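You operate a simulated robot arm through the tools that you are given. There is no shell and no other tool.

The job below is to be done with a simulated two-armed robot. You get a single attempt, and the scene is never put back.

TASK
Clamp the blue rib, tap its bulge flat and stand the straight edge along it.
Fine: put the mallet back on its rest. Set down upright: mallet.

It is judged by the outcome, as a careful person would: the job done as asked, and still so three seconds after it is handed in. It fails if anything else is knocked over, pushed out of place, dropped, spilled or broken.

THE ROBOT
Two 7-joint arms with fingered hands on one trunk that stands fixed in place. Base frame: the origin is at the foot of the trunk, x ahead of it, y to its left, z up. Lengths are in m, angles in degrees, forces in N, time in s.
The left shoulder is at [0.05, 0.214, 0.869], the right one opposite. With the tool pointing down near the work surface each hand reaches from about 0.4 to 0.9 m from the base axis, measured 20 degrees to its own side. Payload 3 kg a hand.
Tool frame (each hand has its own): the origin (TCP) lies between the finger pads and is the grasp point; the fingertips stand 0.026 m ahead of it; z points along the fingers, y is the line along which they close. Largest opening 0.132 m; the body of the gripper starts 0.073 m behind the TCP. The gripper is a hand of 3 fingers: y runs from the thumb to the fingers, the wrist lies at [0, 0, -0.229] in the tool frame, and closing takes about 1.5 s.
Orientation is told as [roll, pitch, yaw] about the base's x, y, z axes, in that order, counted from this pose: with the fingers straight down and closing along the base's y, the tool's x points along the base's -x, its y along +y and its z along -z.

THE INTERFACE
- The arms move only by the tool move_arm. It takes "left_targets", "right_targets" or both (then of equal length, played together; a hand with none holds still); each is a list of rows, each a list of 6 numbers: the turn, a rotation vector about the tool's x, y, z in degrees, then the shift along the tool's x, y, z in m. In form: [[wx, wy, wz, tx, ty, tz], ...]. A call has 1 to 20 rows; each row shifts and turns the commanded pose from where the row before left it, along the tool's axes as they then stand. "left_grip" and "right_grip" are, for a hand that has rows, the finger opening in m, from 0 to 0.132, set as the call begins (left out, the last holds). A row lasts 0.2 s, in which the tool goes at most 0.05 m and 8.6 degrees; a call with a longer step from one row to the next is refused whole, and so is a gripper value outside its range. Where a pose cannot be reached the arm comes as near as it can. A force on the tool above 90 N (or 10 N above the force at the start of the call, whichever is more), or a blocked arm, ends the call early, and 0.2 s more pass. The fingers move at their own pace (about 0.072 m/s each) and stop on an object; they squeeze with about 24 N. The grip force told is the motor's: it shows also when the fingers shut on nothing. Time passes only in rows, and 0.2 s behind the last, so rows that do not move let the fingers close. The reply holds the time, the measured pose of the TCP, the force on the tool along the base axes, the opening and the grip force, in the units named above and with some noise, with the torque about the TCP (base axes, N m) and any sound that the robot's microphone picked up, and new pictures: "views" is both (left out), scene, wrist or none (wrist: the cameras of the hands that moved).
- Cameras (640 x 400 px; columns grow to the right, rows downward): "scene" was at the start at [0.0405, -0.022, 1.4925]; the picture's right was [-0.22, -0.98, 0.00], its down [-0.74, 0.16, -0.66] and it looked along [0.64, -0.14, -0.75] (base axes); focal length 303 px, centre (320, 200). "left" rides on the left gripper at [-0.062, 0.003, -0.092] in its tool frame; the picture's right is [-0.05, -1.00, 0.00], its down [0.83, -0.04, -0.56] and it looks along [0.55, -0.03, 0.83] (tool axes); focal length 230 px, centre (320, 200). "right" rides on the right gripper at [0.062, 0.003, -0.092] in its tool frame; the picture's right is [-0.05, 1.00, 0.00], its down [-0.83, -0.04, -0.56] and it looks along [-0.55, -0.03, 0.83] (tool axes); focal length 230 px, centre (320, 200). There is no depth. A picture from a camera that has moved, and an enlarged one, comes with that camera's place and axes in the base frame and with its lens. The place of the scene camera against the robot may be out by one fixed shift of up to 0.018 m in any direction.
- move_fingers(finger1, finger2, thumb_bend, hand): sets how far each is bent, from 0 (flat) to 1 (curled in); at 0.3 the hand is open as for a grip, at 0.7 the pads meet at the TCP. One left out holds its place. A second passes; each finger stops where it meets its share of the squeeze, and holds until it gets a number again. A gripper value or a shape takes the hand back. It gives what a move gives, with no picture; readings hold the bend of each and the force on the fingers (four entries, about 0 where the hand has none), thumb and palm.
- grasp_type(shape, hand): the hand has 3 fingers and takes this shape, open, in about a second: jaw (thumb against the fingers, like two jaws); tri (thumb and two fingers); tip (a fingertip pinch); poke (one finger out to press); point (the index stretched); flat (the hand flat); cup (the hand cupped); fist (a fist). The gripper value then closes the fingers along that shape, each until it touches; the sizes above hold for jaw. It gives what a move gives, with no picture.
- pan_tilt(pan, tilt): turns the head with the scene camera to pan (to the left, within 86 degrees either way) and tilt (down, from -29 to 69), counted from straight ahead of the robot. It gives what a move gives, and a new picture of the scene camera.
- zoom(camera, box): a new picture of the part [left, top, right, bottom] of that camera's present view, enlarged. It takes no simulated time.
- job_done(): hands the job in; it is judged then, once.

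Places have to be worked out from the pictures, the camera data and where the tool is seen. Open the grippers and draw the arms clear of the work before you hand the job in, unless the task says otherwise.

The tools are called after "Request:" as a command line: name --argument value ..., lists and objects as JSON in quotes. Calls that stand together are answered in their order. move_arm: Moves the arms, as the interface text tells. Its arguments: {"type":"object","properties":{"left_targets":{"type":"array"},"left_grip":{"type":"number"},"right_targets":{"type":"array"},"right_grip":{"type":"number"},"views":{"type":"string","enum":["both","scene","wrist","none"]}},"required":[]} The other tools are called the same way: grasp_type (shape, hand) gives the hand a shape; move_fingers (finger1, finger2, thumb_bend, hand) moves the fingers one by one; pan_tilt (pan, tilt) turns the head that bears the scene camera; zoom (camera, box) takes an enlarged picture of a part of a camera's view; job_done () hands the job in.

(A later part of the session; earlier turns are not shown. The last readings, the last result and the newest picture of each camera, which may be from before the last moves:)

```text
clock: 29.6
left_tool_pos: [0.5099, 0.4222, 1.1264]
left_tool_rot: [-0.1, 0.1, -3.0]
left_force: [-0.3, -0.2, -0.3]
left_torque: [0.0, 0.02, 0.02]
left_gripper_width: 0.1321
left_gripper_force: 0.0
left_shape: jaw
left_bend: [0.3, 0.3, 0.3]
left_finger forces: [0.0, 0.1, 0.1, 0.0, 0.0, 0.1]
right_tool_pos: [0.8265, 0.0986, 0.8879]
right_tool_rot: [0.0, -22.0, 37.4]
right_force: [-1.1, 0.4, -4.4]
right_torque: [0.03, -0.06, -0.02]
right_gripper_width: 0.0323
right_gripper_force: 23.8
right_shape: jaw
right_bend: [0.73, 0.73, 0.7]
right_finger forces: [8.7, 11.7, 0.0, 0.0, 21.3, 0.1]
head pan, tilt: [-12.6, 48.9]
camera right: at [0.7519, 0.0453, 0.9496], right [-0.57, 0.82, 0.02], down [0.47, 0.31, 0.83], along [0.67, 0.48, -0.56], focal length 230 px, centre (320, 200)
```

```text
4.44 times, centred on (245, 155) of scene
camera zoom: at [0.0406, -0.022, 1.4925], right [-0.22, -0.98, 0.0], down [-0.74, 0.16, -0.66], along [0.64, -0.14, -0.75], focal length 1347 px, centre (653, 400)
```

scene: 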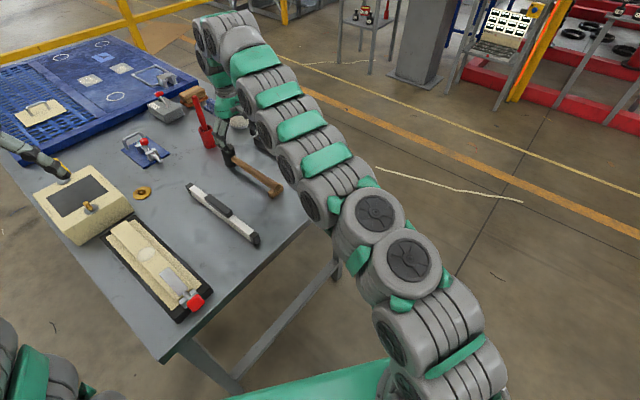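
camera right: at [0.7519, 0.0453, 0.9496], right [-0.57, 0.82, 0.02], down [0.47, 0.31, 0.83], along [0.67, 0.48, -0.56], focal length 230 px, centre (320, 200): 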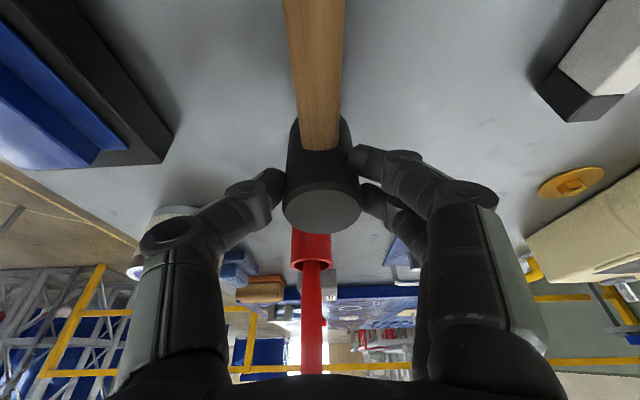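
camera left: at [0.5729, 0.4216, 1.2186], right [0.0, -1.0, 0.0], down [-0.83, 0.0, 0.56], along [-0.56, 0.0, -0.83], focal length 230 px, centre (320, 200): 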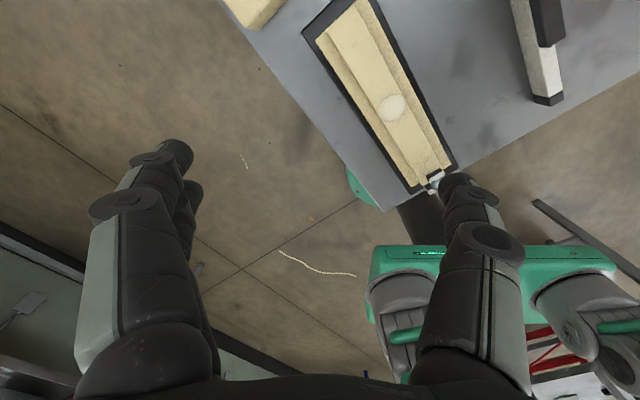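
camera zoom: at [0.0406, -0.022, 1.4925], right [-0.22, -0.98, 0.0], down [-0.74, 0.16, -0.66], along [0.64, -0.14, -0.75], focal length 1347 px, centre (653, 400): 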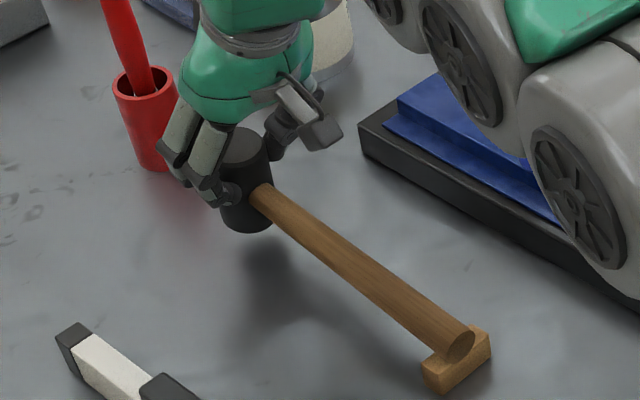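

The head is up 2 cm but the tail still touches the rest, so it pitched ~5° in the grip. I lift another 3 cm to see whether the grip holds that angle or it droops further.

Request:
move_arm --right_targets '[[0, 0, 0, -0.0028, 0, -0.00695], [0, 0, 0, -0.0028, 0, -0.00695], [0, 0, 0, -0.0028, 0, -0.00695], [0, 0, 0, -0.0028, 0, -0.00695], [0, 0, 0, 0, 0, 0]]' --views "wrist"

Request:
zoom --camera "scene" --box '[200, 110, 290, 200]'

```text
clock: 30.8
left_tool_pos: [0.51, 0.4227, 1.1264]
left_tool_rot: [0.0, 0.1, -2.9]
left_force: [0.2, -0.2, 0.1]
left_torque: [-0.03, 0.0, 0.02]
left_gripper_width: 0.1318
left_gripper_force: 0.1
left_shape: jaw
left_bend: [0.3, 0.3, 0.3]
left_finger forces: [0.1, 0.1, 0.0, 0.0, 0.1, 0.0]
right_tool_pos: [0.8267, 0.0999, 0.9176]
right_tool_rot: [0.1, -22.1, 37.5]
right_force: [0.0, -0.3, -3.9]
right_torque: [0.04, -0.07, -0.01]
right_gripper_width: 0.032
right_gripper_force: 24.4
right_shape: jaw
right_bend: [0.73, 0.74, 0.7]
right_finger forces: [8.3, 12.2, 0.0, 0.0, 21.3, 0.1]
head pan, tilt: [-12.6, 48.9]
camera right: at [0.7523, 0.046, 0.9799], right [-0.57, 0.82, 0.02], down [0.47, 0.31, 0.83], along [0.67, 0.48, -0.56], focal length 230 px, centre (320, 200)
```

right: 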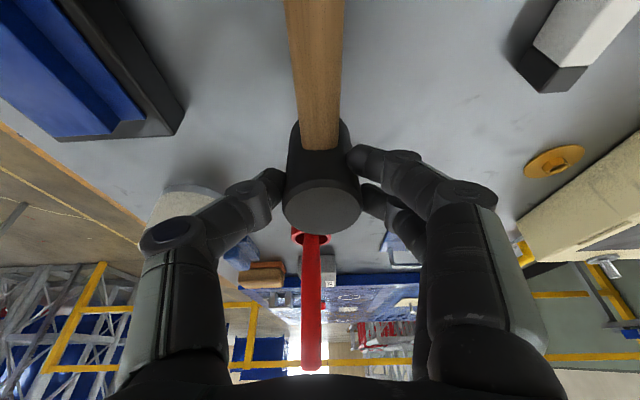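

```text
4.44 times, centred on (245, 155) of scene
camera zoom: at [0.0406, -0.022, 1.4925], right [-0.22, -0.98, 0.0], down [-0.74, 0.16, -0.66], along [0.64, -0.14, -0.75], focal length 1347 px, centre (653, 400)
```

zoom: 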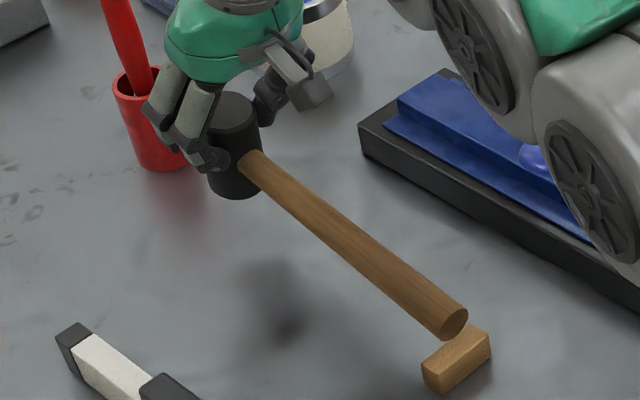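

The mallet now hangs free with the tail drooping only ~6°, held steadily (weight ≈4 N). I carry it toward the rib, then yaw it so the handle points straight back at me, away from the clamp lever.

Request:
move_arm --right_targets '[[0, 0, 0, 0.0088, -0.025, -0.0116], [0, 0, 0, 0.0088, -0.025, -0.0116], [0, 0, 0, 0.0088, -0.025, -0.0116], [0, 0, 0, 0.0088, -0.025, -0.0116], [2.34, 0, 5.79, 0, 0, 0], [2.34, 0, 5.79, 0, 0, 0], [2.34, 0, 5.79, 0, 0, 0], [2.34, 0, 5.79, 0, 0, 0], [2.34, 0, 5.79, 0, 0, 0], [2.34, 0, 5.79, 0, 0, 0], [0, 0, 0, 0, 0, 0]]' --views "both"

```text
clock: 33.2
left_tool_pos: [0.5107, 0.4217, 1.1278]
left_tool_rot: [0.0, 0.1, -2.9]
left_force: [-0.1, 0.5, -1.6]
left_torque: [-0.01, 0.01, -0.02]
left_gripper_width: 0.132
left_gripper_force: 0.0
left_shape: jaw
left_bend: [0.3, 0.3, 0.3]
left_finger forces: [0.0, 0.0, 0.0, 0.0, 0.0, 0.1]
right_tool_pos: [0.8465, -0.0103, 0.948]
right_tool_rot: [0.0, -21.9, 0.1]
right_force: [-0.5, -0.3, -3.9]
right_torque: [-0.02, -0.08, -0.01]
right_gripper_width: 0.0321
right_gripper_force: 24.2
right_shape: jaw
right_bend: [0.73, 0.74, 0.7]
right_finger forces: [8.7, 12.6, 0.1, 0.1, 21.4, 0.0]
head pan, tilt: [-12.6, 48.9]
camera right: at [0.7559, -0.0078, 1.0094], right [0.05, 1.0, 0.02], down [0.56, -0.04, 0.83], along [0.82, -0.03, -0.56], focal length 230 px, centre (320, 200)
```

scene: 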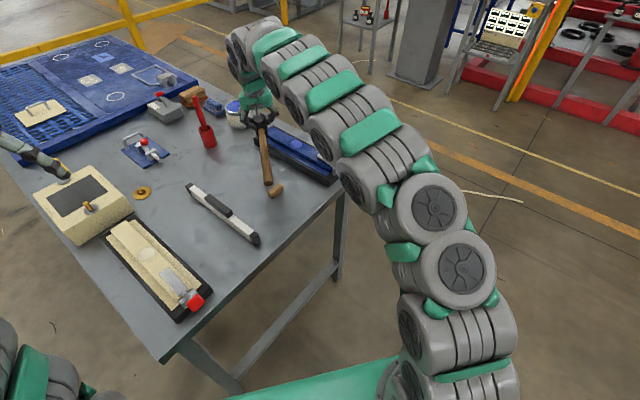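
right: 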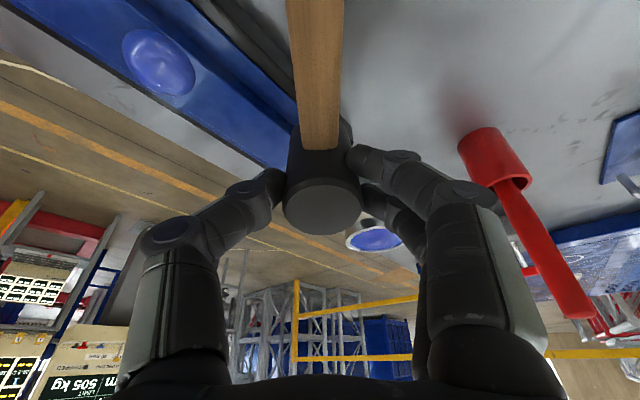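

The mallet's handle now points straight back and the bulge is seen at about (0.825,-0.113). I zoom to measure how far the head has tilted in the grip.

Request:
zoom --camera "right" --box '[210, 90, 430, 290]'

Request:
zoom --camera "scene" --box '[220, 80, 320, 200]'

```text
2.00 times, centred on (320, 190) of right
camera zoom: at [0.7559, -0.0078, 1.0094], right [0.05, 1.0, 0.02], down [0.56, -0.04, 0.83], along [0.82, -0.03, -0.56], focal length 460 px, centre (320, 220)
```

zoom: 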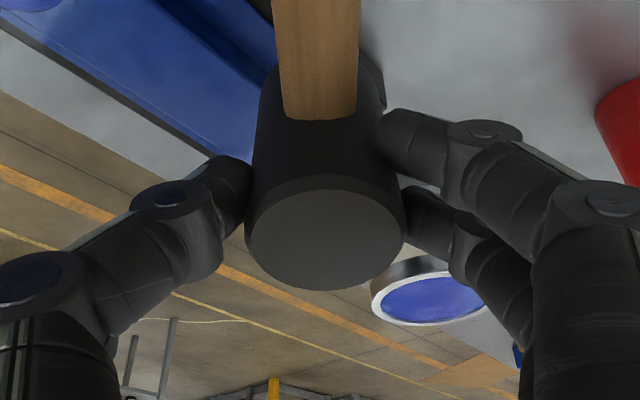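

```text
3.33 times, centred on (270, 140) of scene
camera zoom: at [0.0406, -0.022, 1.4925], right [-0.22, -0.98, 0.0], down [-0.74, 0.16, -0.66], along [0.64, -0.14, -0.75], focal length 1010 px, centre (487, 400)
```

zoom: 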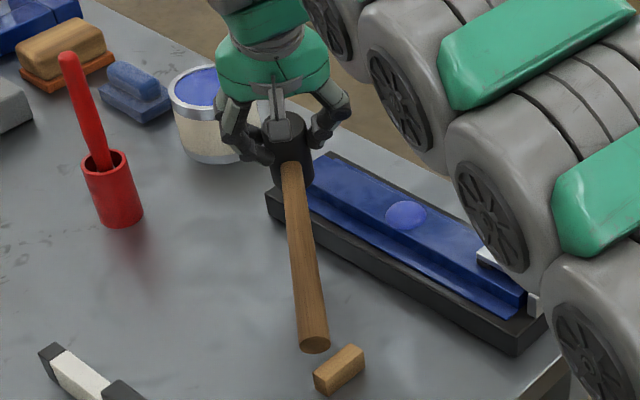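

The head has drooped about 10° in the grip. I move it over the bulge, 3 cm higher, and turn the hand 10° so the mallet head is upright again.

Request:
move_arm --right_targets '[[0, 0, 0, 0.003, -0.026, -0.0093], [0, 0, 0, 0.003, -0.026, -0.0093], [0, 0, 0, 0.003, -0.026, -0.0093], [0, 0, 0, 0.003, -0.026, -0.0093], [0, 5, 0, 0, 0, 0], [0, 5, 0, 0, 0, 0], [0, 0, 0, 0, 0, 0]]' --views "both"

Request:
zoom --camera "scene" --box '[220, 80, 340, 200]'

Request:
zoom --camera "right" --box '[210, 90, 430, 290]'

```text
clock: 34.8
left_tool_pos: [0.5112, 0.4216, 1.1275]
left_tool_rot: [0.0, -0.1, -2.8]
left_force: [0.6, 0.1, 0.0]
left_torque: [0.03, 0.04, 0.0]
left_gripper_width: 0.1319
left_gripper_force: 0.0
left_shape: jaw
left_bend: [0.3, 0.3, 0.3]
left_finger forces: [0.1, 0.0, 0.1, 0.0, 0.1, 0.0]
right_tool_pos: [0.8234, -0.1147, 0.9783]
right_tool_rot: [0.0, -12.0, -0.1]
right_force: [-0.1, 0.0, -3.1]
right_torque: [0.0, -0.16, -0.02]
right_gripper_width: 0.0319
right_gripper_force: 24.0
right_shape: jaw
right_bend: [0.73, 0.74, 0.7]
right_finger forces: [8.8, 13.0, 0.0, 0.0, 21.2, 0.0]
head pan, tilt: [-12.6, 48.9]
camera right: at [0.7436, -0.1121, 1.0547], right [0.05, 1.0, 0.01], down [0.7, -0.04, 0.72], along [0.71, -0.03, -0.7], focal length 230 px, centre (320, 200)
```

scene: 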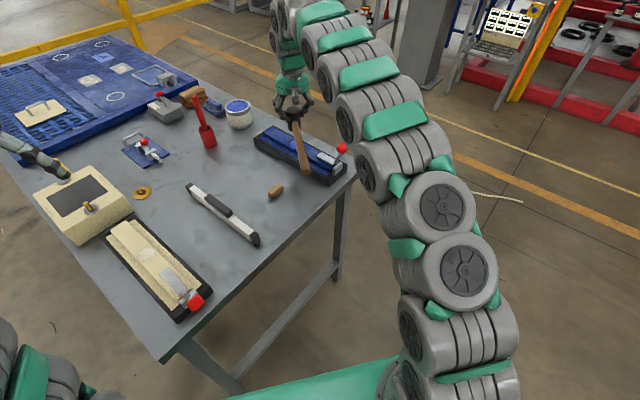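
right: 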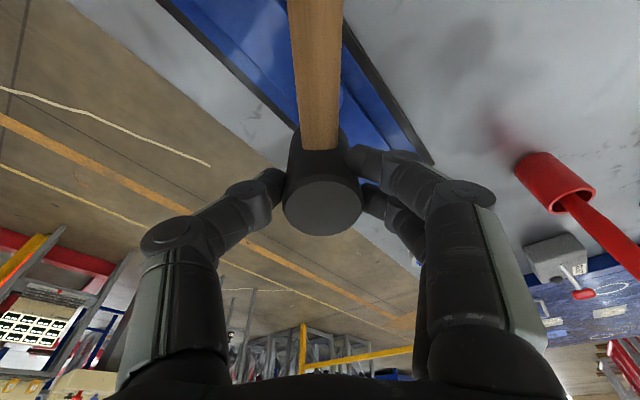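

```text
3.33 times, centred on (280, 140) of scene
camera zoom: at [0.0405, -0.0221, 1.4925], right [-0.22, -0.98, 0.0], down [-0.74, 0.16, -0.66], along [0.64, -0.14, -0.75], focal length 1010 px, centre (453, 400)
```

zoom: 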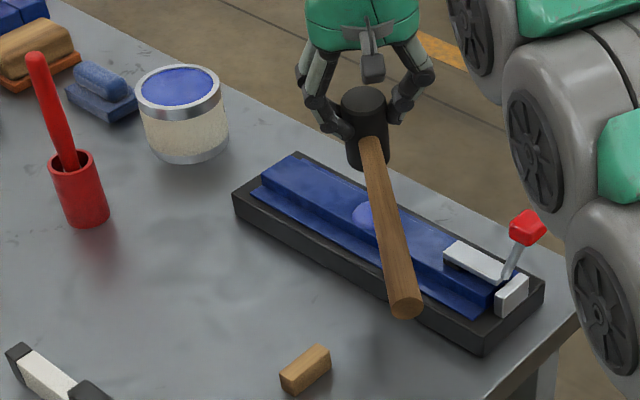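

```text
2.00 times, centred on (320, 190) of right
camera zoom: at [0.7436, -0.1121, 1.0547], right [0.05, 1.0, 0.01], down [0.7, -0.04, 0.72], along [0.71, -0.03, -0.7], focal length 460 px, centre (320, 220)
```

zoom: 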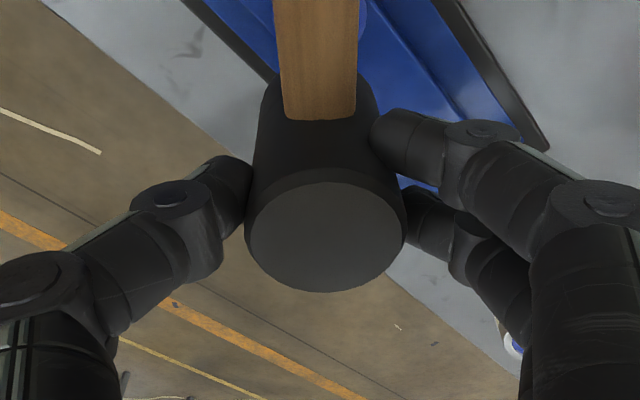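

Still ~4° of droop. I rotate 4° more to upright the head and lower it to about 1 cm above the bulge.

Request:
move_arm --right_targets '[[0, 4, 0, 0, 0, 0], [0, 0, 0, 0.0022, 0, 0.0158], [0, 0, 0, 0.0022, 0, 0.0158], [0, 0, 0, 0, 0, 0]]' --views "both"

Request:
zoom --camera "scene" --box '[250, 90, 350, 190]'

Request:
zoom --camera "right" --box '[210, 90, 430, 290]'

```text
clock: 35.8
left_tool_pos: [0.5107, 0.421, 1.1276]
left_tool_rot: [0.0, -0.1, -3.0]
left_force: [-0.4, 0.6, 0.4]
left_torque: [-0.01, -0.03, 0.01]
left_gripper_width: 0.1319
left_gripper_force: 0.1
left_shape: jaw
left_bend: [0.3, 0.3, 0.3]
left_finger forces: [0.0, 0.1, 0.1, 0.0, 0.1, 0.0]
right_tool_pos: [0.8237, -0.1144, 0.9455]
right_tool_rot: [0.1, -8.1, 0.0]
right_force: [0.1, -0.5, -3.7]
right_torque: [0.02, -0.17, 0.01]
right_gripper_width: 0.0318
right_gripper_force: 24.1
right_shape: jaw
right_bend: [0.73, 0.74, 0.7]
right_finger forces: [9.1, 13.1, 0.0, 0.1, 21.0, 0.0]
head pan, tilt: [-12.6, 48.9]
camera right: at [0.749, -0.1117, 1.0281], right [0.05, 1.0, 0.01], down [0.75, -0.04, 0.67], along [0.66, -0.03, -0.75], focal length 230 px, centre (320, 200)
```

scene: 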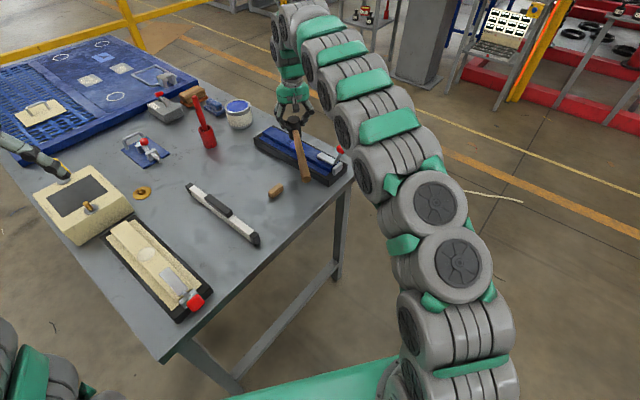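
right: 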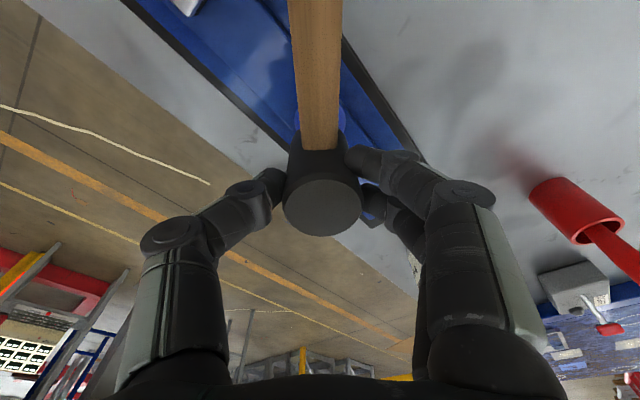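

```text
4.00 times, centred on (300, 140) of scene
camera zoom: at [0.0406, -0.0221, 1.4925], right [-0.22, -0.98, 0.0], down [-0.74, 0.16, -0.66], along [0.64, -0.14, -0.75], focal length 1212 px, centre (400, 440)
```

zoom: 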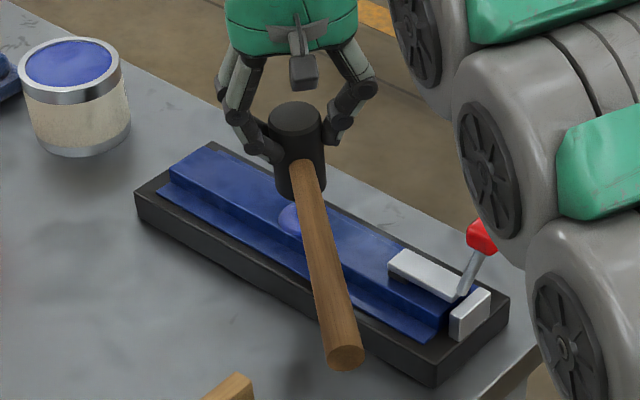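

```text
2.00 times, centred on (320, 190) of right
camera zoom: at [0.749, -0.1117, 1.0281], right [0.05, 1.0, 0.01], down [0.75, -0.04, 0.67], along [0.66, -0.03, -0.75], focal length 460 px, centre (320, 220)
```

zoom: 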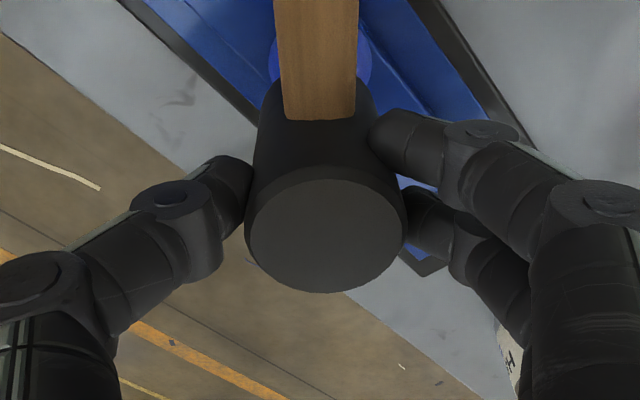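

Comparing views, the table is nearer z≈0.806 and the mallet head ~6.2 cm tall, so its face is still ~3 cm above the bulge. I lower 2 cm more and shift slightly back to centre on the bulge.

Request:
move_arm --right_targets '[[0, 0, 0, 0.0034, 0, 0.0096], [0, 0, 0, 0.0034, 0, 0.0096], [0, 0, 0, 0, 0, 0]]' --views "wrist"

Request:
zoom --camera "scene" --box '[265, 110, 335, 180]'

Request:
zoom --camera "right" --box '[250, 60, 390, 200]'

```text
clock: 36.6
left_tool_pos: [0.5099, 0.4221, 1.1271]
left_tool_rot: [0.1, 0.0, -2.9]
left_force: [0.1, -0.2, 0.3]
left_torque: [-0.05, 0.0, -0.03]
left_gripper_width: 0.1321
left_gripper_force: 0.0
left_shape: jaw
left_bend: [0.3, 0.3, 0.3]
left_finger forces: [0.0, 0.1, 0.0, 0.0, 0.0, 0.0]
right_tool_pos: [0.8198, -0.115, 0.9271]
right_tool_rot: [0.0, -8.2, 0.0]
right_force: [-2.7, -0.2, 20.0]
right_torque: [-0.08, -0.14, -0.02]
right_gripper_width: 0.0327
right_gripper_force: 23.9
right_shape: jaw
right_bend: [0.73, 0.74, 0.7]
right_finger forces: [12.1, 15.0, 0.0, 0.1, 27.1, 0.0]
head pan, tilt: [-12.6, 48.9]
camera right: at [0.7451, -0.1119, 1.0094], right [0.05, 1.0, 0.01], down [0.74, -0.04, 0.67], along [0.67, -0.03, -0.74], focal length 230 px, centre (320, 200)
```

right: 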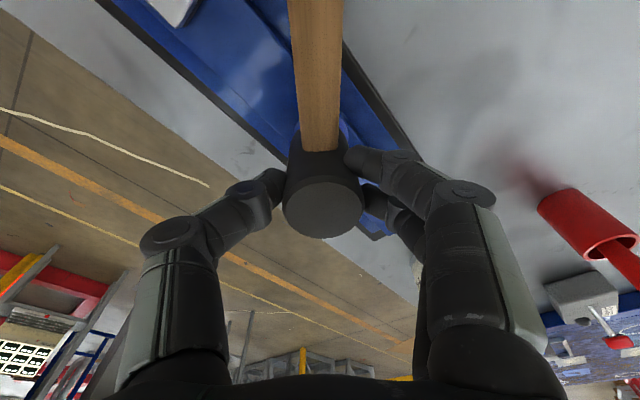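

```text
5.71 times, centred on (300, 145) of scene
camera zoom: at [0.0401, -0.022, 1.4925], right [-0.22, -0.98, 0.0], down [-0.74, 0.16, -0.66], along [0.64, -0.14, -0.75], focal length 1731 px, centre (434, 514)
```

zoom: 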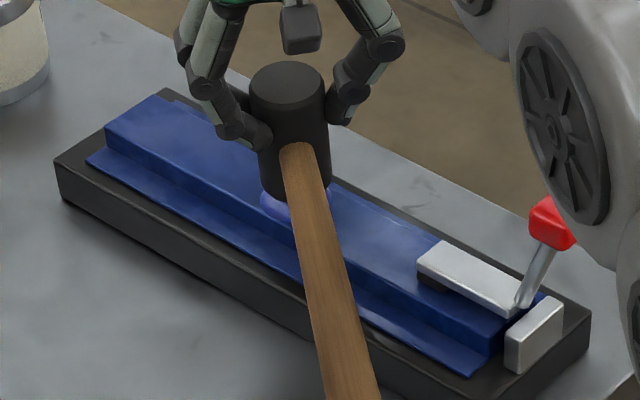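

```text
2.86 times, centred on (320, 130) of right
camera zoom: at [0.7451, -0.1119, 1.0094], right [0.05, 1.0, 0.01], down [0.74, -0.04, 0.67], along [0.67, -0.03, -0.74], focal length 657 px, centre (320, 400)
```

zoom: 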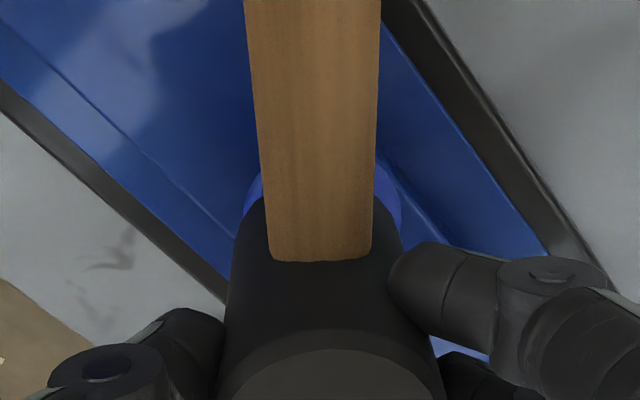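

Contact already: +24 N at TCP z≈0.927, and the head sits ~1 cm too far forward on the bulge. I lift 1.5 cm, shift 1 cm back, and look at the bulge.

Request:
move_arm --right_targets '[[0, 0, 0, -0.001, 0, -0.0074], [0, 0, 0, -0.001, 0, -0.0074], [0, 0, 0, 0.0099, 0, -0.0014], [0, 0, 0, 0, 0, 0]]' --views "wrist"

Request:
zoom --camera "scene" --box '[265, 110, 335, 180]'

Request:
zoom --camera "right" --box '[250, 60, 390, 200]'

```text
clock: 37.6
left_tool_pos: [0.5115, 0.4215, 1.127]
left_tool_rot: [0.0, 0.0, -2.9]
left_force: [0.0, -0.2, 0.4]
left_torque: [0.02, 0.02, 0.0]
left_gripper_width: 0.132
left_gripper_force: 0.0
left_shape: jaw
left_bend: [0.3, 0.3, 0.3]
left_finger forces: [0.0, 0.0, 0.0, 0.1, 0.1, 0.1]
right_tool_pos: [0.8078, -0.1149, 0.9397]
right_tool_rot: [0.0, -8.0, 0.0]
right_force: [1.0, -0.6, -3.5]
right_torque: [-0.03, -0.1, 0.01]
right_gripper_width: 0.0323
right_gripper_force: 24.3
right_shape: jaw
right_bend: [0.73, 0.74, 0.7]
right_finger forces: [10.0, 14.0, 0.0, 0.0, 22.6, 0.0]
head pan, tilt: [-12.6, 48.9]
camera right: at [0.7348, -0.1117, 1.0231], right [0.05, 1.0, 0.01], down [0.75, -0.04, 0.67], along [0.66, -0.03, -0.75], focal length 230 px, centre (320, 200)
```

right: 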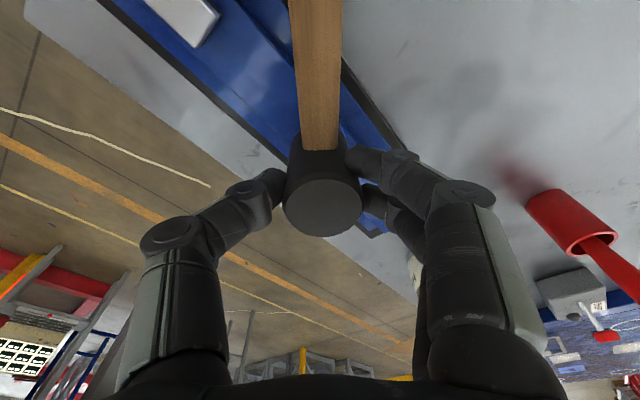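

```text
5.71 times, centred on (300, 145) of scene
camera zoom: at [0.0406, -0.0221, 1.4925], right [-0.22, -0.98, 0.0], down [-0.74, 0.16, -0.66], along [0.64, -0.14, -0.75], focal length 1731 px, centre (434, 514)
```

zoom: 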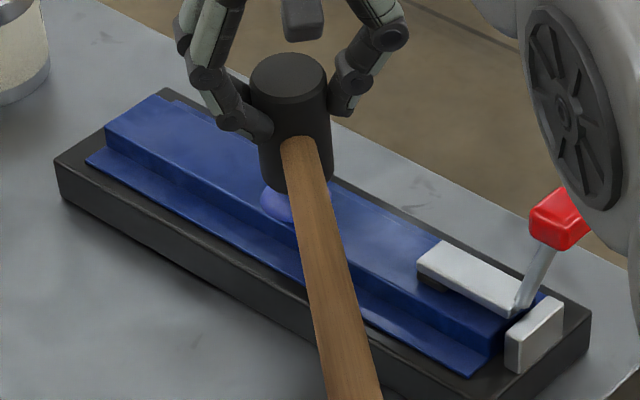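

```text
2.86 times, centred on (320, 130) of right
camera zoom: at [0.7348, -0.1117, 1.0231], right [0.05, 1.0, 0.01], down [0.75, -0.04, 0.67], along [0.66, -0.03, -0.75], focal length 657 px, centre (320, 400)
```

zoom: 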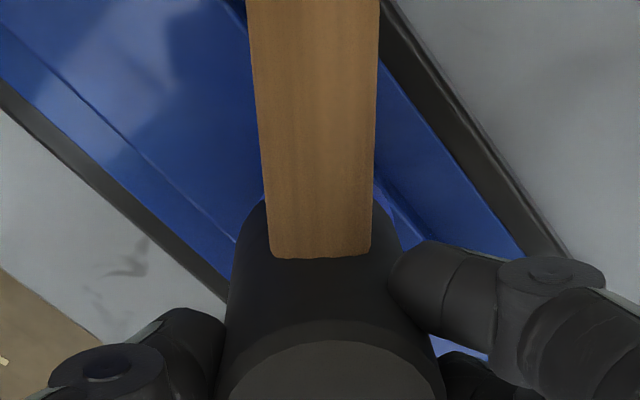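

Aligned over the bulge now with ~1 cm gap. First tap: quick stroke 1.45 cm down and back up, watching force, sound and the bulge.

Request:
move_arm --right_targets '[[0, 0, 0, 0.002, 0, 0.0144], [0, 0, 0, -0.002, 0, -0.0144], [0, 0, 0, 0, 0, 0]]' --views "wrist"

Request:
zoom --camera "scene" --box '[265, 110, 335, 180]'

```text
clock: 38.4
left_tool_pos: [0.5109, 0.4212, 1.1279]
left_tool_rot: [0.0, -0.1, -3.0]
left_force: [-0.4, -0.2, -0.8]
left_torque: [0.0, -0.01, 0.0]
left_gripper_width: 0.1318
left_gripper_force: 0.1
left_shape: jaw
left_bend: [0.3, 0.3, 0.3]
left_finger forces: [0.0, 0.0, 0.1, 0.0, 0.0, 0.0]
right_tool_pos: [0.8081, -0.1147, 0.9417]
right_tool_rot: [0.1, -8.0, 0.1]
right_force: [0.6, -0.8, -4.0]
right_torque: [-0.04, -0.14, -0.03]
right_gripper_width: 0.0325
right_gripper_force: 24.5
right_shape: jaw
right_bend: [0.73, 0.74, 0.7]
right_finger forces: [10.2, 14.0, 0.0, 0.0, 22.4, 0.1]
head pan, tilt: [-12.6, 48.9]
camera right: at [0.7344, -0.112, 1.0238], right [0.05, 1.0, 0.01], down [0.75, -0.04, 0.67], along [0.66, -0.03, -0.75], focal length 230 px, centre (320, 200)
```

right: 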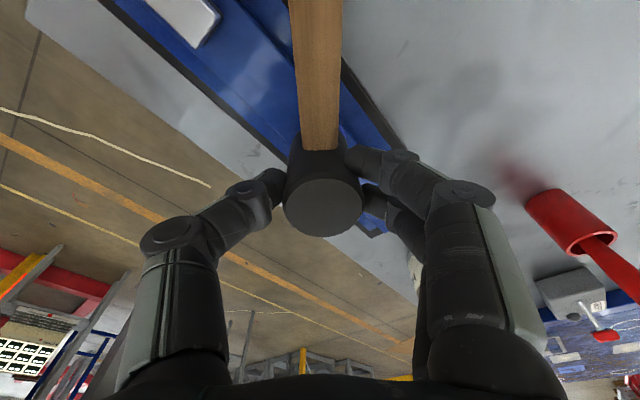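

```text
5.71 times, centred on (300, 145) of scene
camera zoom: at [0.0406, -0.0221, 1.4925], right [-0.22, -0.98, 0.0], down [-0.74, 0.16, -0.66], along [0.64, -0.14, -0.75], focal length 1731 px, centre (434, 514)
```

zoom: 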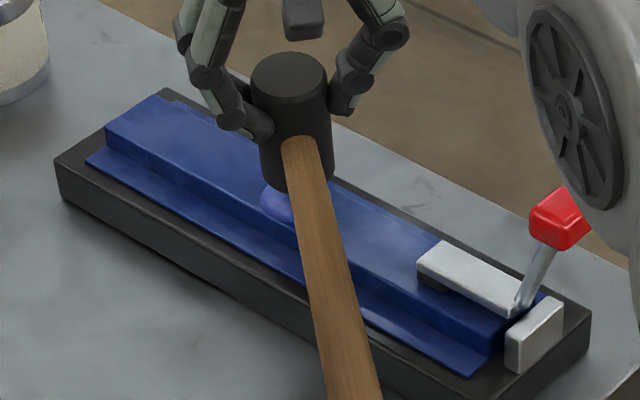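

No sound and no visible change; the stroke may have been cut short by lag. I lower with a hold to find the true contact height at this spot.

Request:
move_arm --right_targets '[[0, 0, 0, 0.0014, 0, 0.0099], [0, 0, 0, 0.0006, 0, 0.004], [0, 0, 0, 0, 0, 0]]' --views "none"

Request:
zoom --camera "scene" --box '[265, 110, 335, 180]'

Request:
zoom --camera "right" --box '[250, 60, 390, 200]'

```text
clock: 39.2
left_tool_pos: [0.5102, 0.422, 1.1253]
left_tool_rot: [0.1, 0.0, -2.8]
left_force: [0.4, -0.9, 0.7]
left_torque: [0.03, -0.02, 0.02]
left_gripper_width: 0.1321
left_gripper_force: 0.0
left_shape: jaw
left_bend: [0.3, 0.3, 0.3]
left_finger forces: [0.1, 0.0, 0.0, 0.0, 0.0, 0.0]
right_tool_pos: [0.8083, -0.115, 0.9275]
right_tool_rot: [0.1, -8.0, 0.0]
right_force: [-2.7, -0.1, 4.6]
right_torque: [0.08, -0.13, 0.07]
right_gripper_width: 0.032
right_gripper_force: 23.6
right_shape: jaw
right_bend: [0.73, 0.74, 0.7]
right_finger forces: [10.7, 14.3, 0.1, 0.0, 23.1, 0.0]
head pan, tilt: [-12.6, 48.9]
```

```text
5.71 times, centred on (300, 145) of scene
camera zoom: at [0.0404, -0.022, 1.4925], right [-0.22, -0.98, 0.0], down [-0.74, 0.16, -0.66], along [0.64, -0.14, -0.75], focal length 1731 px, centre (434, 514)
```

zoom: 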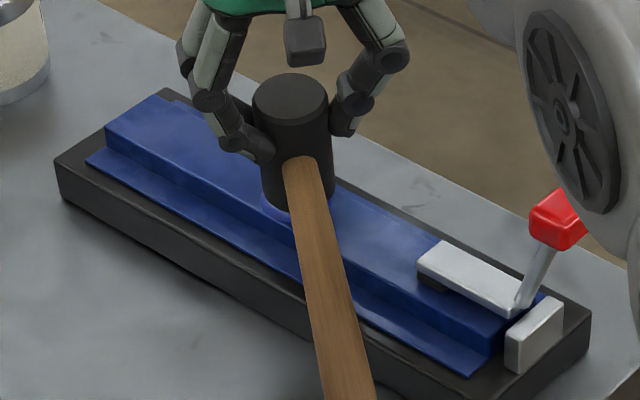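

```text
2.86 times, centred on (320, 130) of right
camera zoom: at [0.7342, -0.1119, 1.0097], right [0.05, 1.0, 0.01], down [0.74, -0.04, 0.67], along [0.67, -0.03, -0.75], focal length 657 px, centre (320, 400)
```

zoom: 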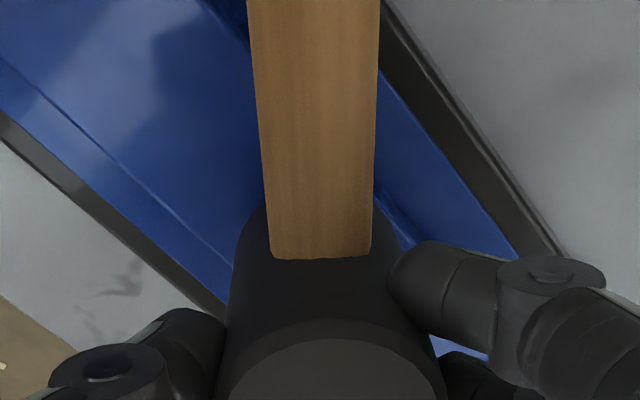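

Contact is at TCP z≈0.9285, and the head now covers the bulge. I raise ~1.7 cm and make a quicker tap with ~5 mm follow-through.

Request:
move_arm --right_targets '[[0, 0, 0, -0.0024, 0, -0.0173], [0, 0, 0, 0, 0, 0], [0, 0, 0, 0.003, 0, 0.0215], [0, 0, 0, -0.003, 0, -0.0215], [0, 0, 0, 0, 0, 0]]' --views "none"

Request:
zoom --camera "scene" --box '[265, 110, 335, 180]'

```text
clock: 40.4
left_tool_pos: [0.5104, 0.4206, 1.127]
left_tool_rot: [0.0, 0.1, -2.8]
left_force: [0.2, -0.2, -0.2]
left_torque: [-0.03, -0.01, -0.01]
left_gripper_width: 0.1318
left_gripper_force: 0.1
left_shape: jaw
left_bend: [0.3, 0.3, 0.3]
left_finger forces: [0.1, 0.0, 0.0, 0.0, 0.0, 0.0]
right_tool_pos: [0.8076, -0.1153, 0.9454]
right_tool_rot: [-0.2, -8.0, 0.0]
right_force: [-0.1, 0.1, -3.6]
right_torque: [-0.02, -0.12, 0.0]
right_gripper_width: 0.0321
right_gripper_force: 23.9
right_shape: jaw
right_bend: [0.73, 0.74, 0.7]
right_finger forces: [10.0, 14.1, 0.0, 0.1, 21.8, 0.0]
head pan, tilt: [-12.6, 48.9]
```

```text
5.71 times, centred on (300, 145) of scene
camera zoom: at [0.0406, -0.0221, 1.4925], right [-0.22, -0.98, 0.0], down [-0.74, 0.16, -0.66], along [0.64, -0.14, -0.75], focal length 1731 px, centre (434, 514)
```

zoom: 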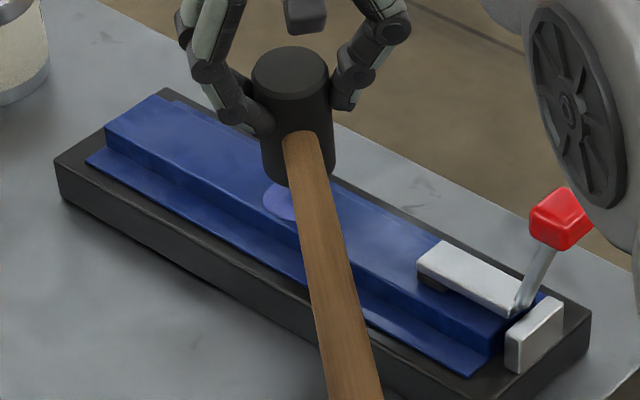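

The bulge looks flatter after that tap. I raise the mallet and shift it aside to inspect.

Request:
move_arm --right_targets '[[0, 0, 0, -0.0042, 0, -0.0297], [0, 0, 0, -0.03, 0.03, 0.0042], [0, 0, 0, -0.02, 0.03, 0.003], [0, 0, 0, 0, 0, 0]]' --views "wrist"

Request:
zoom --camera "scene" --box '[265, 110, 335, 180]'

Request:
zoom --camera "right" --box '[150, 0, 350, 150]'

```text
clock: 41.4
left_tool_pos: [0.5105, 0.4223, 1.1267]
left_tool_rot: [0.0, -0.1, -2.8]
left_force: [-0.8, -0.5, -0.3]
left_torque: [-0.02, -0.01, -0.01]
left_gripper_width: 0.1321
left_gripper_force: 0.1
left_shape: jaw
left_bend: [0.3, 0.3, 0.3]
left_finger forces: [0.1, 0.0, 0.0, 0.0, 0.1, 0.0]
right_tool_pos: [0.8467, -0.0702, 0.9706]
right_tool_rot: [-0.1, -8.0, 0.0]
right_force: [1.2, -0.7, -4.0]
right_torque: [-0.01, -0.16, -0.02]
right_gripper_width: 0.0317
right_gripper_force: 23.8
right_shape: jaw
right_bend: [0.73, 0.74, 0.7]
right_finger forces: [10.9, 13.4, 0.2, 0.0, 21.6, 0.1]
right hand out of reach, approached as far as the arm can: row 3
head pan, tilt: [-12.6, 48.9]
camera right: at [0.7729, -0.0672, 1.053], right [0.05, 1.0, 0.01], down [0.74, -0.04, 0.67], along [0.67, -0.03, -0.75], focal length 230 px, centre (320, 200)
```

right: 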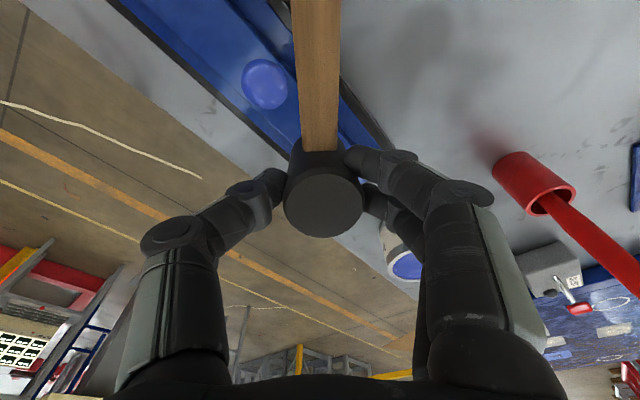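

```text
5.71 times, centred on (300, 145) of scene
camera zoom: at [0.0405, -0.022, 1.4925], right [-0.22, -0.98, 0.0], down [-0.74, 0.16, -0.66], along [0.64, -0.14, -0.75], focal length 1731 px, centre (434, 514)
```

zoom: 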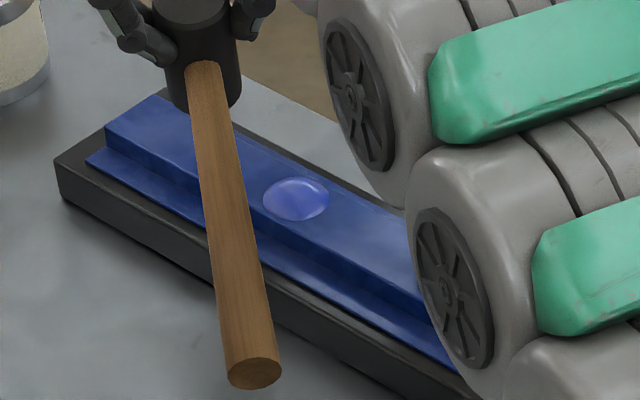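

```text
2.67 times, centred on (250, 75) of right
camera zoom: at [0.7729, -0.0672, 1.053], right [0.05, 1.0, 0.01], down [0.74, -0.04, 0.67], along [0.67, -0.03, -0.75], focal length 614 px, centre (507, 533)
```

zoom: 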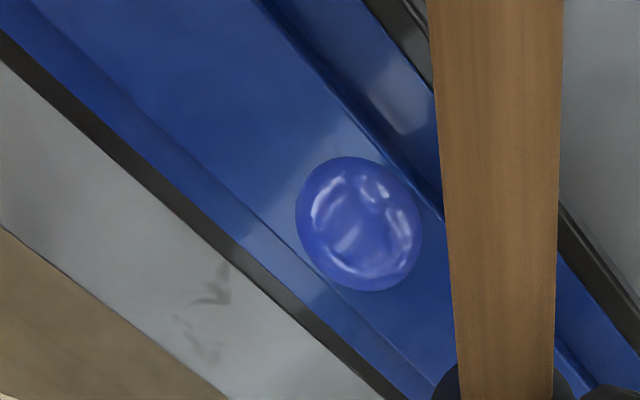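

The bulge now looks much lower. I zoom in strongly to judge how much height remains.

Request:
zoom --camera "scene" --box '[280, 130, 310, 160]'

Request:
zoom --camera "right" --box '[230, 50, 300, 120]'

```text
13.33 times, centred on (295, 145) of scene
camera zoom: at [0.0405, -0.022, 1.4925], right [-0.22, -0.98, 0.0], down [-0.74, 0.16, -0.66], along [0.64, -0.14, -0.75], focal length 4040 px, centre (653, 933)
```

zoom: 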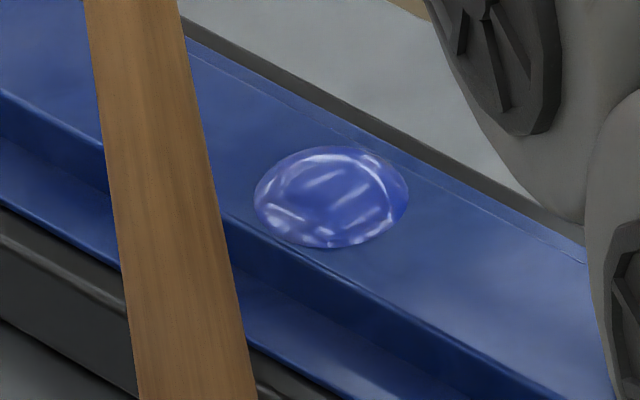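

```text
5.71 times, centred on (265, 85) of right
camera zoom: at [0.7729, -0.0672, 1.053], right [0.05, 1.0, 0.01], down [0.74, -0.04, 0.67], along [0.67, -0.03, -0.75], focal length 1315 px, centre (634, 857)
```

zoom: 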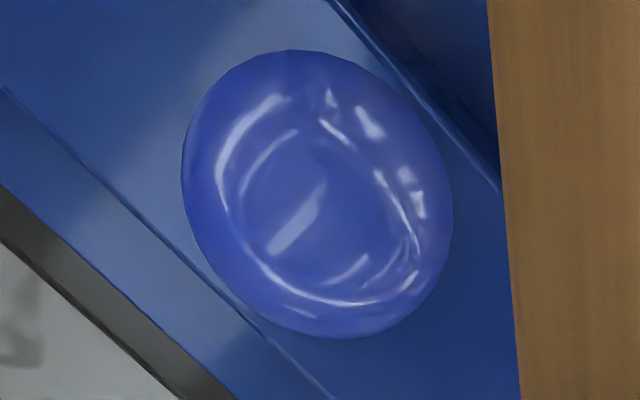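

The dome is reduced to perhaps half its height, and its centre is confirmed at (0.825,-0.114); my earlier back-shift overcorrected. I bring the head back centred above it (TCP x≈0.822).

Request:
move_arm --right_targets '[[0, 0, 0, 0.014, -0.0222, 0.011], [0, 0, 0, 0.014, -0.0222, 0.011], [0, 0, 0, 0, 0, 0]]' --views "none"

```text
clock: 42.2
left_tool_pos: [0.5109, 0.4222, 1.1273]
left_tool_rot: [0.0, 0.0, -2.8]
left_force: [0.8, 0.3, -1.1]
left_torque: [-0.05, 0.01, -0.03]
left_gripper_width: 0.1319
left_gripper_force: 0.0
left_shape: jaw
left_bend: [0.3, 0.3, 0.3]
left_finger forces: [0.1, 0.0, 0.0, 0.1, 0.1, 0.0]
right_tool_pos: [0.8218, -0.1143, 0.9441]
right_tool_rot: [0.0, -8.0, 0.0]
right_force: [0.5, -0.1, -3.6]
right_torque: [-0.01, -0.11, 0.02]
right_gripper_width: 0.0316
right_gripper_force: 24.0
right_shape: jaw
right_bend: [0.73, 0.74, 0.7]
right_finger forces: [10.3, 13.4, 0.0, 0.0, 20.8, 0.0]
head pan, tilt: [-12.6, 48.9]
```

Positioned at (0.8218,-0.1143,0.9441), centred over the bulge. Now a second tap with a stroke of 2.2 cm down and straight back up.

Request:
move_arm --right_targets '[[0, 0, 0, 0.0031, 0, 0.0218], [0, 0, 0, -0.0031, 0, -0.0218], [0, 0, 0, 0, 0, 0]]' --views "none"

Request:
zoom --camera "scene" --box '[265, 110, 335, 180]'

```text
clock: 43.0
left_tool_pos: [0.5105, 0.4219, 1.1266]
left_tool_rot: [0.1, 0.0, -2.9]
left_force: [-1.0, 0.0, -0.3]
left_torque: [-0.01, 0.01, 0.01]
left_gripper_width: 0.132
left_gripper_force: 0.1
left_shape: jaw
left_bend: [0.3, 0.3, 0.3]
left_finger forces: [0.0, 0.0, 0.0, 0.0, 0.0, 0.1]
right_tool_pos: [0.8196, -0.1137, 0.9434]
right_tool_rot: [0.0, -8.1, 0.0]
right_force: [-0.5, 0.6, -3.7]
right_torque: [0.02, -0.11, 0.0]
right_gripper_width: 0.032
right_gripper_force: 24.2
right_shape: jaw
right_bend: [0.73, 0.74, 0.7]
right_finger forces: [11.0, 13.9, 0.0, 0.1, 21.9, 0.0]
head pan, tilt: [-12.6, 48.9]
```

```text
5.71 times, centred on (300, 145) of scene
camera zoom: at [0.0406, -0.0221, 1.4925], right [-0.22, -0.98, 0.0], down [-0.74, 0.16, -0.66], along [0.64, -0.14, -0.75], focal length 1731 px, centre (434, 514)
```

zoom: 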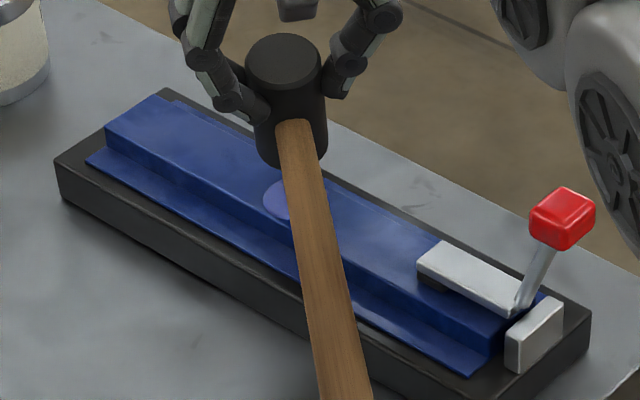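

I check the new contact height by lowering gently and holding.

Request:
move_arm --right_targets '[[0, 0, 0, 0.0022, 0, 0.0158], [0, 0, 0, 0, 0, 0]]' --views "none"

```text
clock: 43.6
left_tool_pos: [0.5097, 0.4213, 1.1271]
left_tool_rot: [0.0, -0.1, -2.8]
left_force: [0.4, -0.3, 0.5]
left_torque: [0.02, -0.02, -0.01]
left_gripper_width: 0.1317
left_gripper_force: 0.1
left_shape: jaw
left_bend: [0.3, 0.3, 0.3]
left_finger forces: [0.0, 0.0, 0.0, 0.1, 0.0, 0.0]
right_tool_pos: [0.821, -0.1141, 0.9275]
right_tool_rot: [0.0, -8.0, 0.0]
right_force: [-0.6, 0.7, -4.6]
right_torque: [0.01, -0.11, 0.06]
right_gripper_width: 0.0317
right_gripper_force: 23.6
right_shape: jaw
right_bend: [0.73, 0.74, 0.7]
right_finger forces: [11.0, 13.9, 0.0, 0.0, 21.8, 0.0]
head pan, tilt: [-12.6, 48.9]
```

No contact at 0.9275 any more, where it earlier pressed 24 N, so the bulge has gone down. I keep lowering in small steps to find the surface.

Request:
move_arm --right_targets '[[0, 0, 0, 0.0004, 0, 0.003], [0, 0, 0, 0, 0, 0]]' --views "none"

Request:
move_arm --right_targets '[[0, 0, 0, 0.0004, 0, 0.003], [0, 0, 0, 0, 0, 0]]' --views "none"

```text
clock: 44.2
left_tool_pos: [0.5097, 0.4224, 1.1268]
left_tool_rot: [0.0, 0.1, -2.9]
left_force: [-0.2, -0.2, -0.6]
left_torque: [-0.02, 0.01, 0.01]
left_gripper_width: 0.1317
left_gripper_force: 0.2
left_shape: jaw
left_bend: [0.3, 0.3, 0.3]
left_finger forces: [0.0, 0.1, 0.0, 0.0, 0.1, 0.0]
right_tool_pos: [0.8226, -0.1136, 0.9255]
right_tool_rot: [0.0, -8.1, 0.1]
right_force: [0.7, -0.2, 11.7]
right_torque: [0.04, -0.23, 0.0]
right_gripper_width: 0.0319
right_gripper_force: 24.1
right_shape: jaw
right_bend: [0.73, 0.74, 0.7]
right_finger forces: [10.9, 14.5, 0.0, 0.0, 23.5, 0.0]
head pan, tilt: [-12.6, 48.9]
```

```text
clock: 44.8
left_tool_pos: [0.5117, 0.4212, 1.1262]
left_tool_rot: [0.0, 0.1, -2.9]
left_force: [-1.2, -0.1, 0.0]
left_torque: [-0.02, -0.02, 0.02]
left_gripper_width: 0.132
left_gripper_force: 0.0
left_shape: jaw
left_bend: [0.3, 0.3, 0.3]
left_finger forces: [0.0, 0.0, 0.0, 0.1, 0.0, 0.1]
right_tool_pos: [0.8224, -0.1152, 0.9238]
right_tool_rot: [0.0, -8.1, 0.1]
right_force: [1.2, -0.9, 34.1]
right_torque: [0.0, -0.25, 0.04]
right_gripper_width: 0.0342
right_gripper_force: 24.2
right_shape: jaw
right_bend: [0.74, 0.75, 0.71]
right_finger forces: [11.7, 16.7, 0.1, 0.0, 28.5, 0.0]
head pan, tilt: [-12.6, 48.9]
```

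The surface is now ~3 mm lower (contact near TCP z=0.9265) and static pressing doesn't move it, so more taps are needed. I raise and give three taps in a row.

Request:
move_arm --right_targets '[[0, 0, 0, -0.003, 0, -0.0215], [0, 0, 0, 0, 0, 0], [0, 0, 0, 0.0031, 0, 0.0222], [0, 0, 0, -0.0031, 0, -0.0222], [0, 0, 0, 0, 0, 0], [0, 0, 0, 0.0032, 0, 0.0227], [0, 0, 0, -0.0032, 0, -0.0227], [0, 0, 0, 0, 0, 0], [0, 0, 0, 0.0032, 0, 0.0232], [0, 0, 0, -0.0032, 0, -0.0232], [0, 0, 0, 0, 0, 0]]' --views "none"

Request:
zoom --camera "scene" --box '[265, 110, 335, 180]'

```text
clock: 47.2
left_tool_pos: [0.5109, 0.4208, 1.1277]
left_tool_rot: [0.0, 0.1, -3.0]
left_force: [0.7, 1.3, 0.1]
left_torque: [-0.01, 0.03, -0.01]
left_gripper_width: 0.1318
left_gripper_force: 0.1
left_shape: jaw
left_bend: [0.3, 0.3, 0.3]
left_finger forces: [0.0, 0.0, 0.1, 0.0, 0.0, 0.0]
right_tool_pos: [0.8214, -0.1145, 0.9441]
right_tool_rot: [-0.1, -7.9, 0.1]
right_force: [-0.3, 0.0, -3.9]
right_torque: [0.01, -0.08, -0.03]
right_gripper_width: 0.0326
right_gripper_force: 23.9
right_shape: jaw
right_bend: [0.73, 0.74, 0.71]
right_finger forces: [10.9, 13.7, 0.0, 0.1, 21.0, 0.0]
head pan, tilt: [-12.6, 48.9]
```

```text
5.71 times, centred on (300, 145) of scene
camera zoom: at [0.0406, -0.0221, 1.4925], right [-0.22, -0.98, 0.0], down [-0.74, 0.16, -0.66], along [0.64, -0.14, -0.75], focal length 1731 px, centre (434, 514)
```

zoom: 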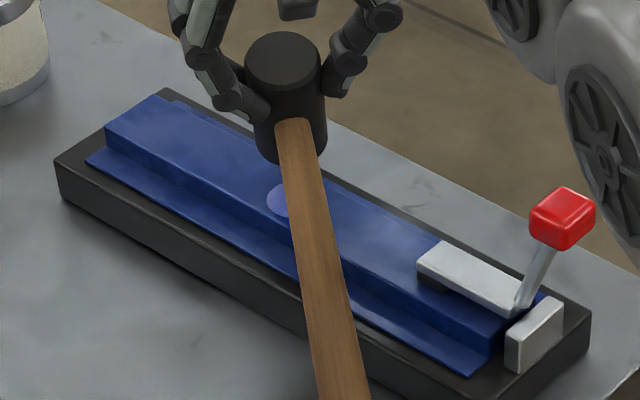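

The visible patch is getting smaller — the bulge is sinking. I probe the contact height again.

Request:
move_arm --right_targets '[[0, 0, 0, 0.0027, 0, 0.0194], [0, 0, 0, 0, 0, 0]]' --views "none"

```text
clock: 47.8
left_tool_pos: [0.5104, 0.4214, 1.1261]
left_tool_rot: [0.0, 0.0, -2.9]
left_force: [0.6, -0.9, -0.6]
left_torque: [-0.02, 0.01, 0.0]
left_gripper_width: 0.132
left_gripper_force: 0.0
left_shape: jaw
left_bend: [0.3, 0.3, 0.3]
left_finger forces: [0.1, 0.0, 0.1, 0.1, 0.0, 0.0]
right_tool_pos: [0.8224, -0.1155, 0.9262]
right_tool_rot: [0.0, -8.1, -0.1]
right_force: [0.2, -0.3, -3.8]
right_torque: [0.01, -0.11, 0.0]
right_gripper_width: 0.0328
right_gripper_force: 24.0
right_shape: jaw
right_bend: [0.73, 0.74, 0.71]
right_finger forces: [10.9, 13.6, 0.1, 0.0, 20.9, 0.1]
head pan, tilt: [-12.6, 48.9]
```

Request:
move_arm --right_targets '[[0, 0, 0, 0.0004, 0, 0.003], [0, 0, 0, 0, 0, 0]]' --views "none"

```text
clock: 48.4
left_tool_pos: [0.5108, 0.4207, 1.1278]
left_tool_rot: [0.0, 0.1, -2.9]
left_force: [-0.4, -0.4, -0.7]
left_torque: [0.01, -0.01, -0.04]
left_gripper_width: 0.1319
left_gripper_force: 0.0
left_shape: jaw
left_bend: [0.3, 0.3, 0.3]
left_finger forces: [0.0, 0.0, 0.1, 0.1, 0.0, 0.0]
right_tool_pos: [0.823, -0.1143, 0.9228]
right_tool_rot: [0.0, -8.2, -0.1]
right_force: [0.1, 0.0, 17.9]
right_torque: [0.03, -0.16, 0.02]
right_gripper_width: 0.0333
right_gripper_force: 23.7
right_shape: jaw
right_bend: [0.74, 0.74, 0.71]
right_finger forces: [11.2, 15.2, 0.0, 0.0, 24.4, 0.0]
head pan, tilt: [-12.6, 48.9]
```

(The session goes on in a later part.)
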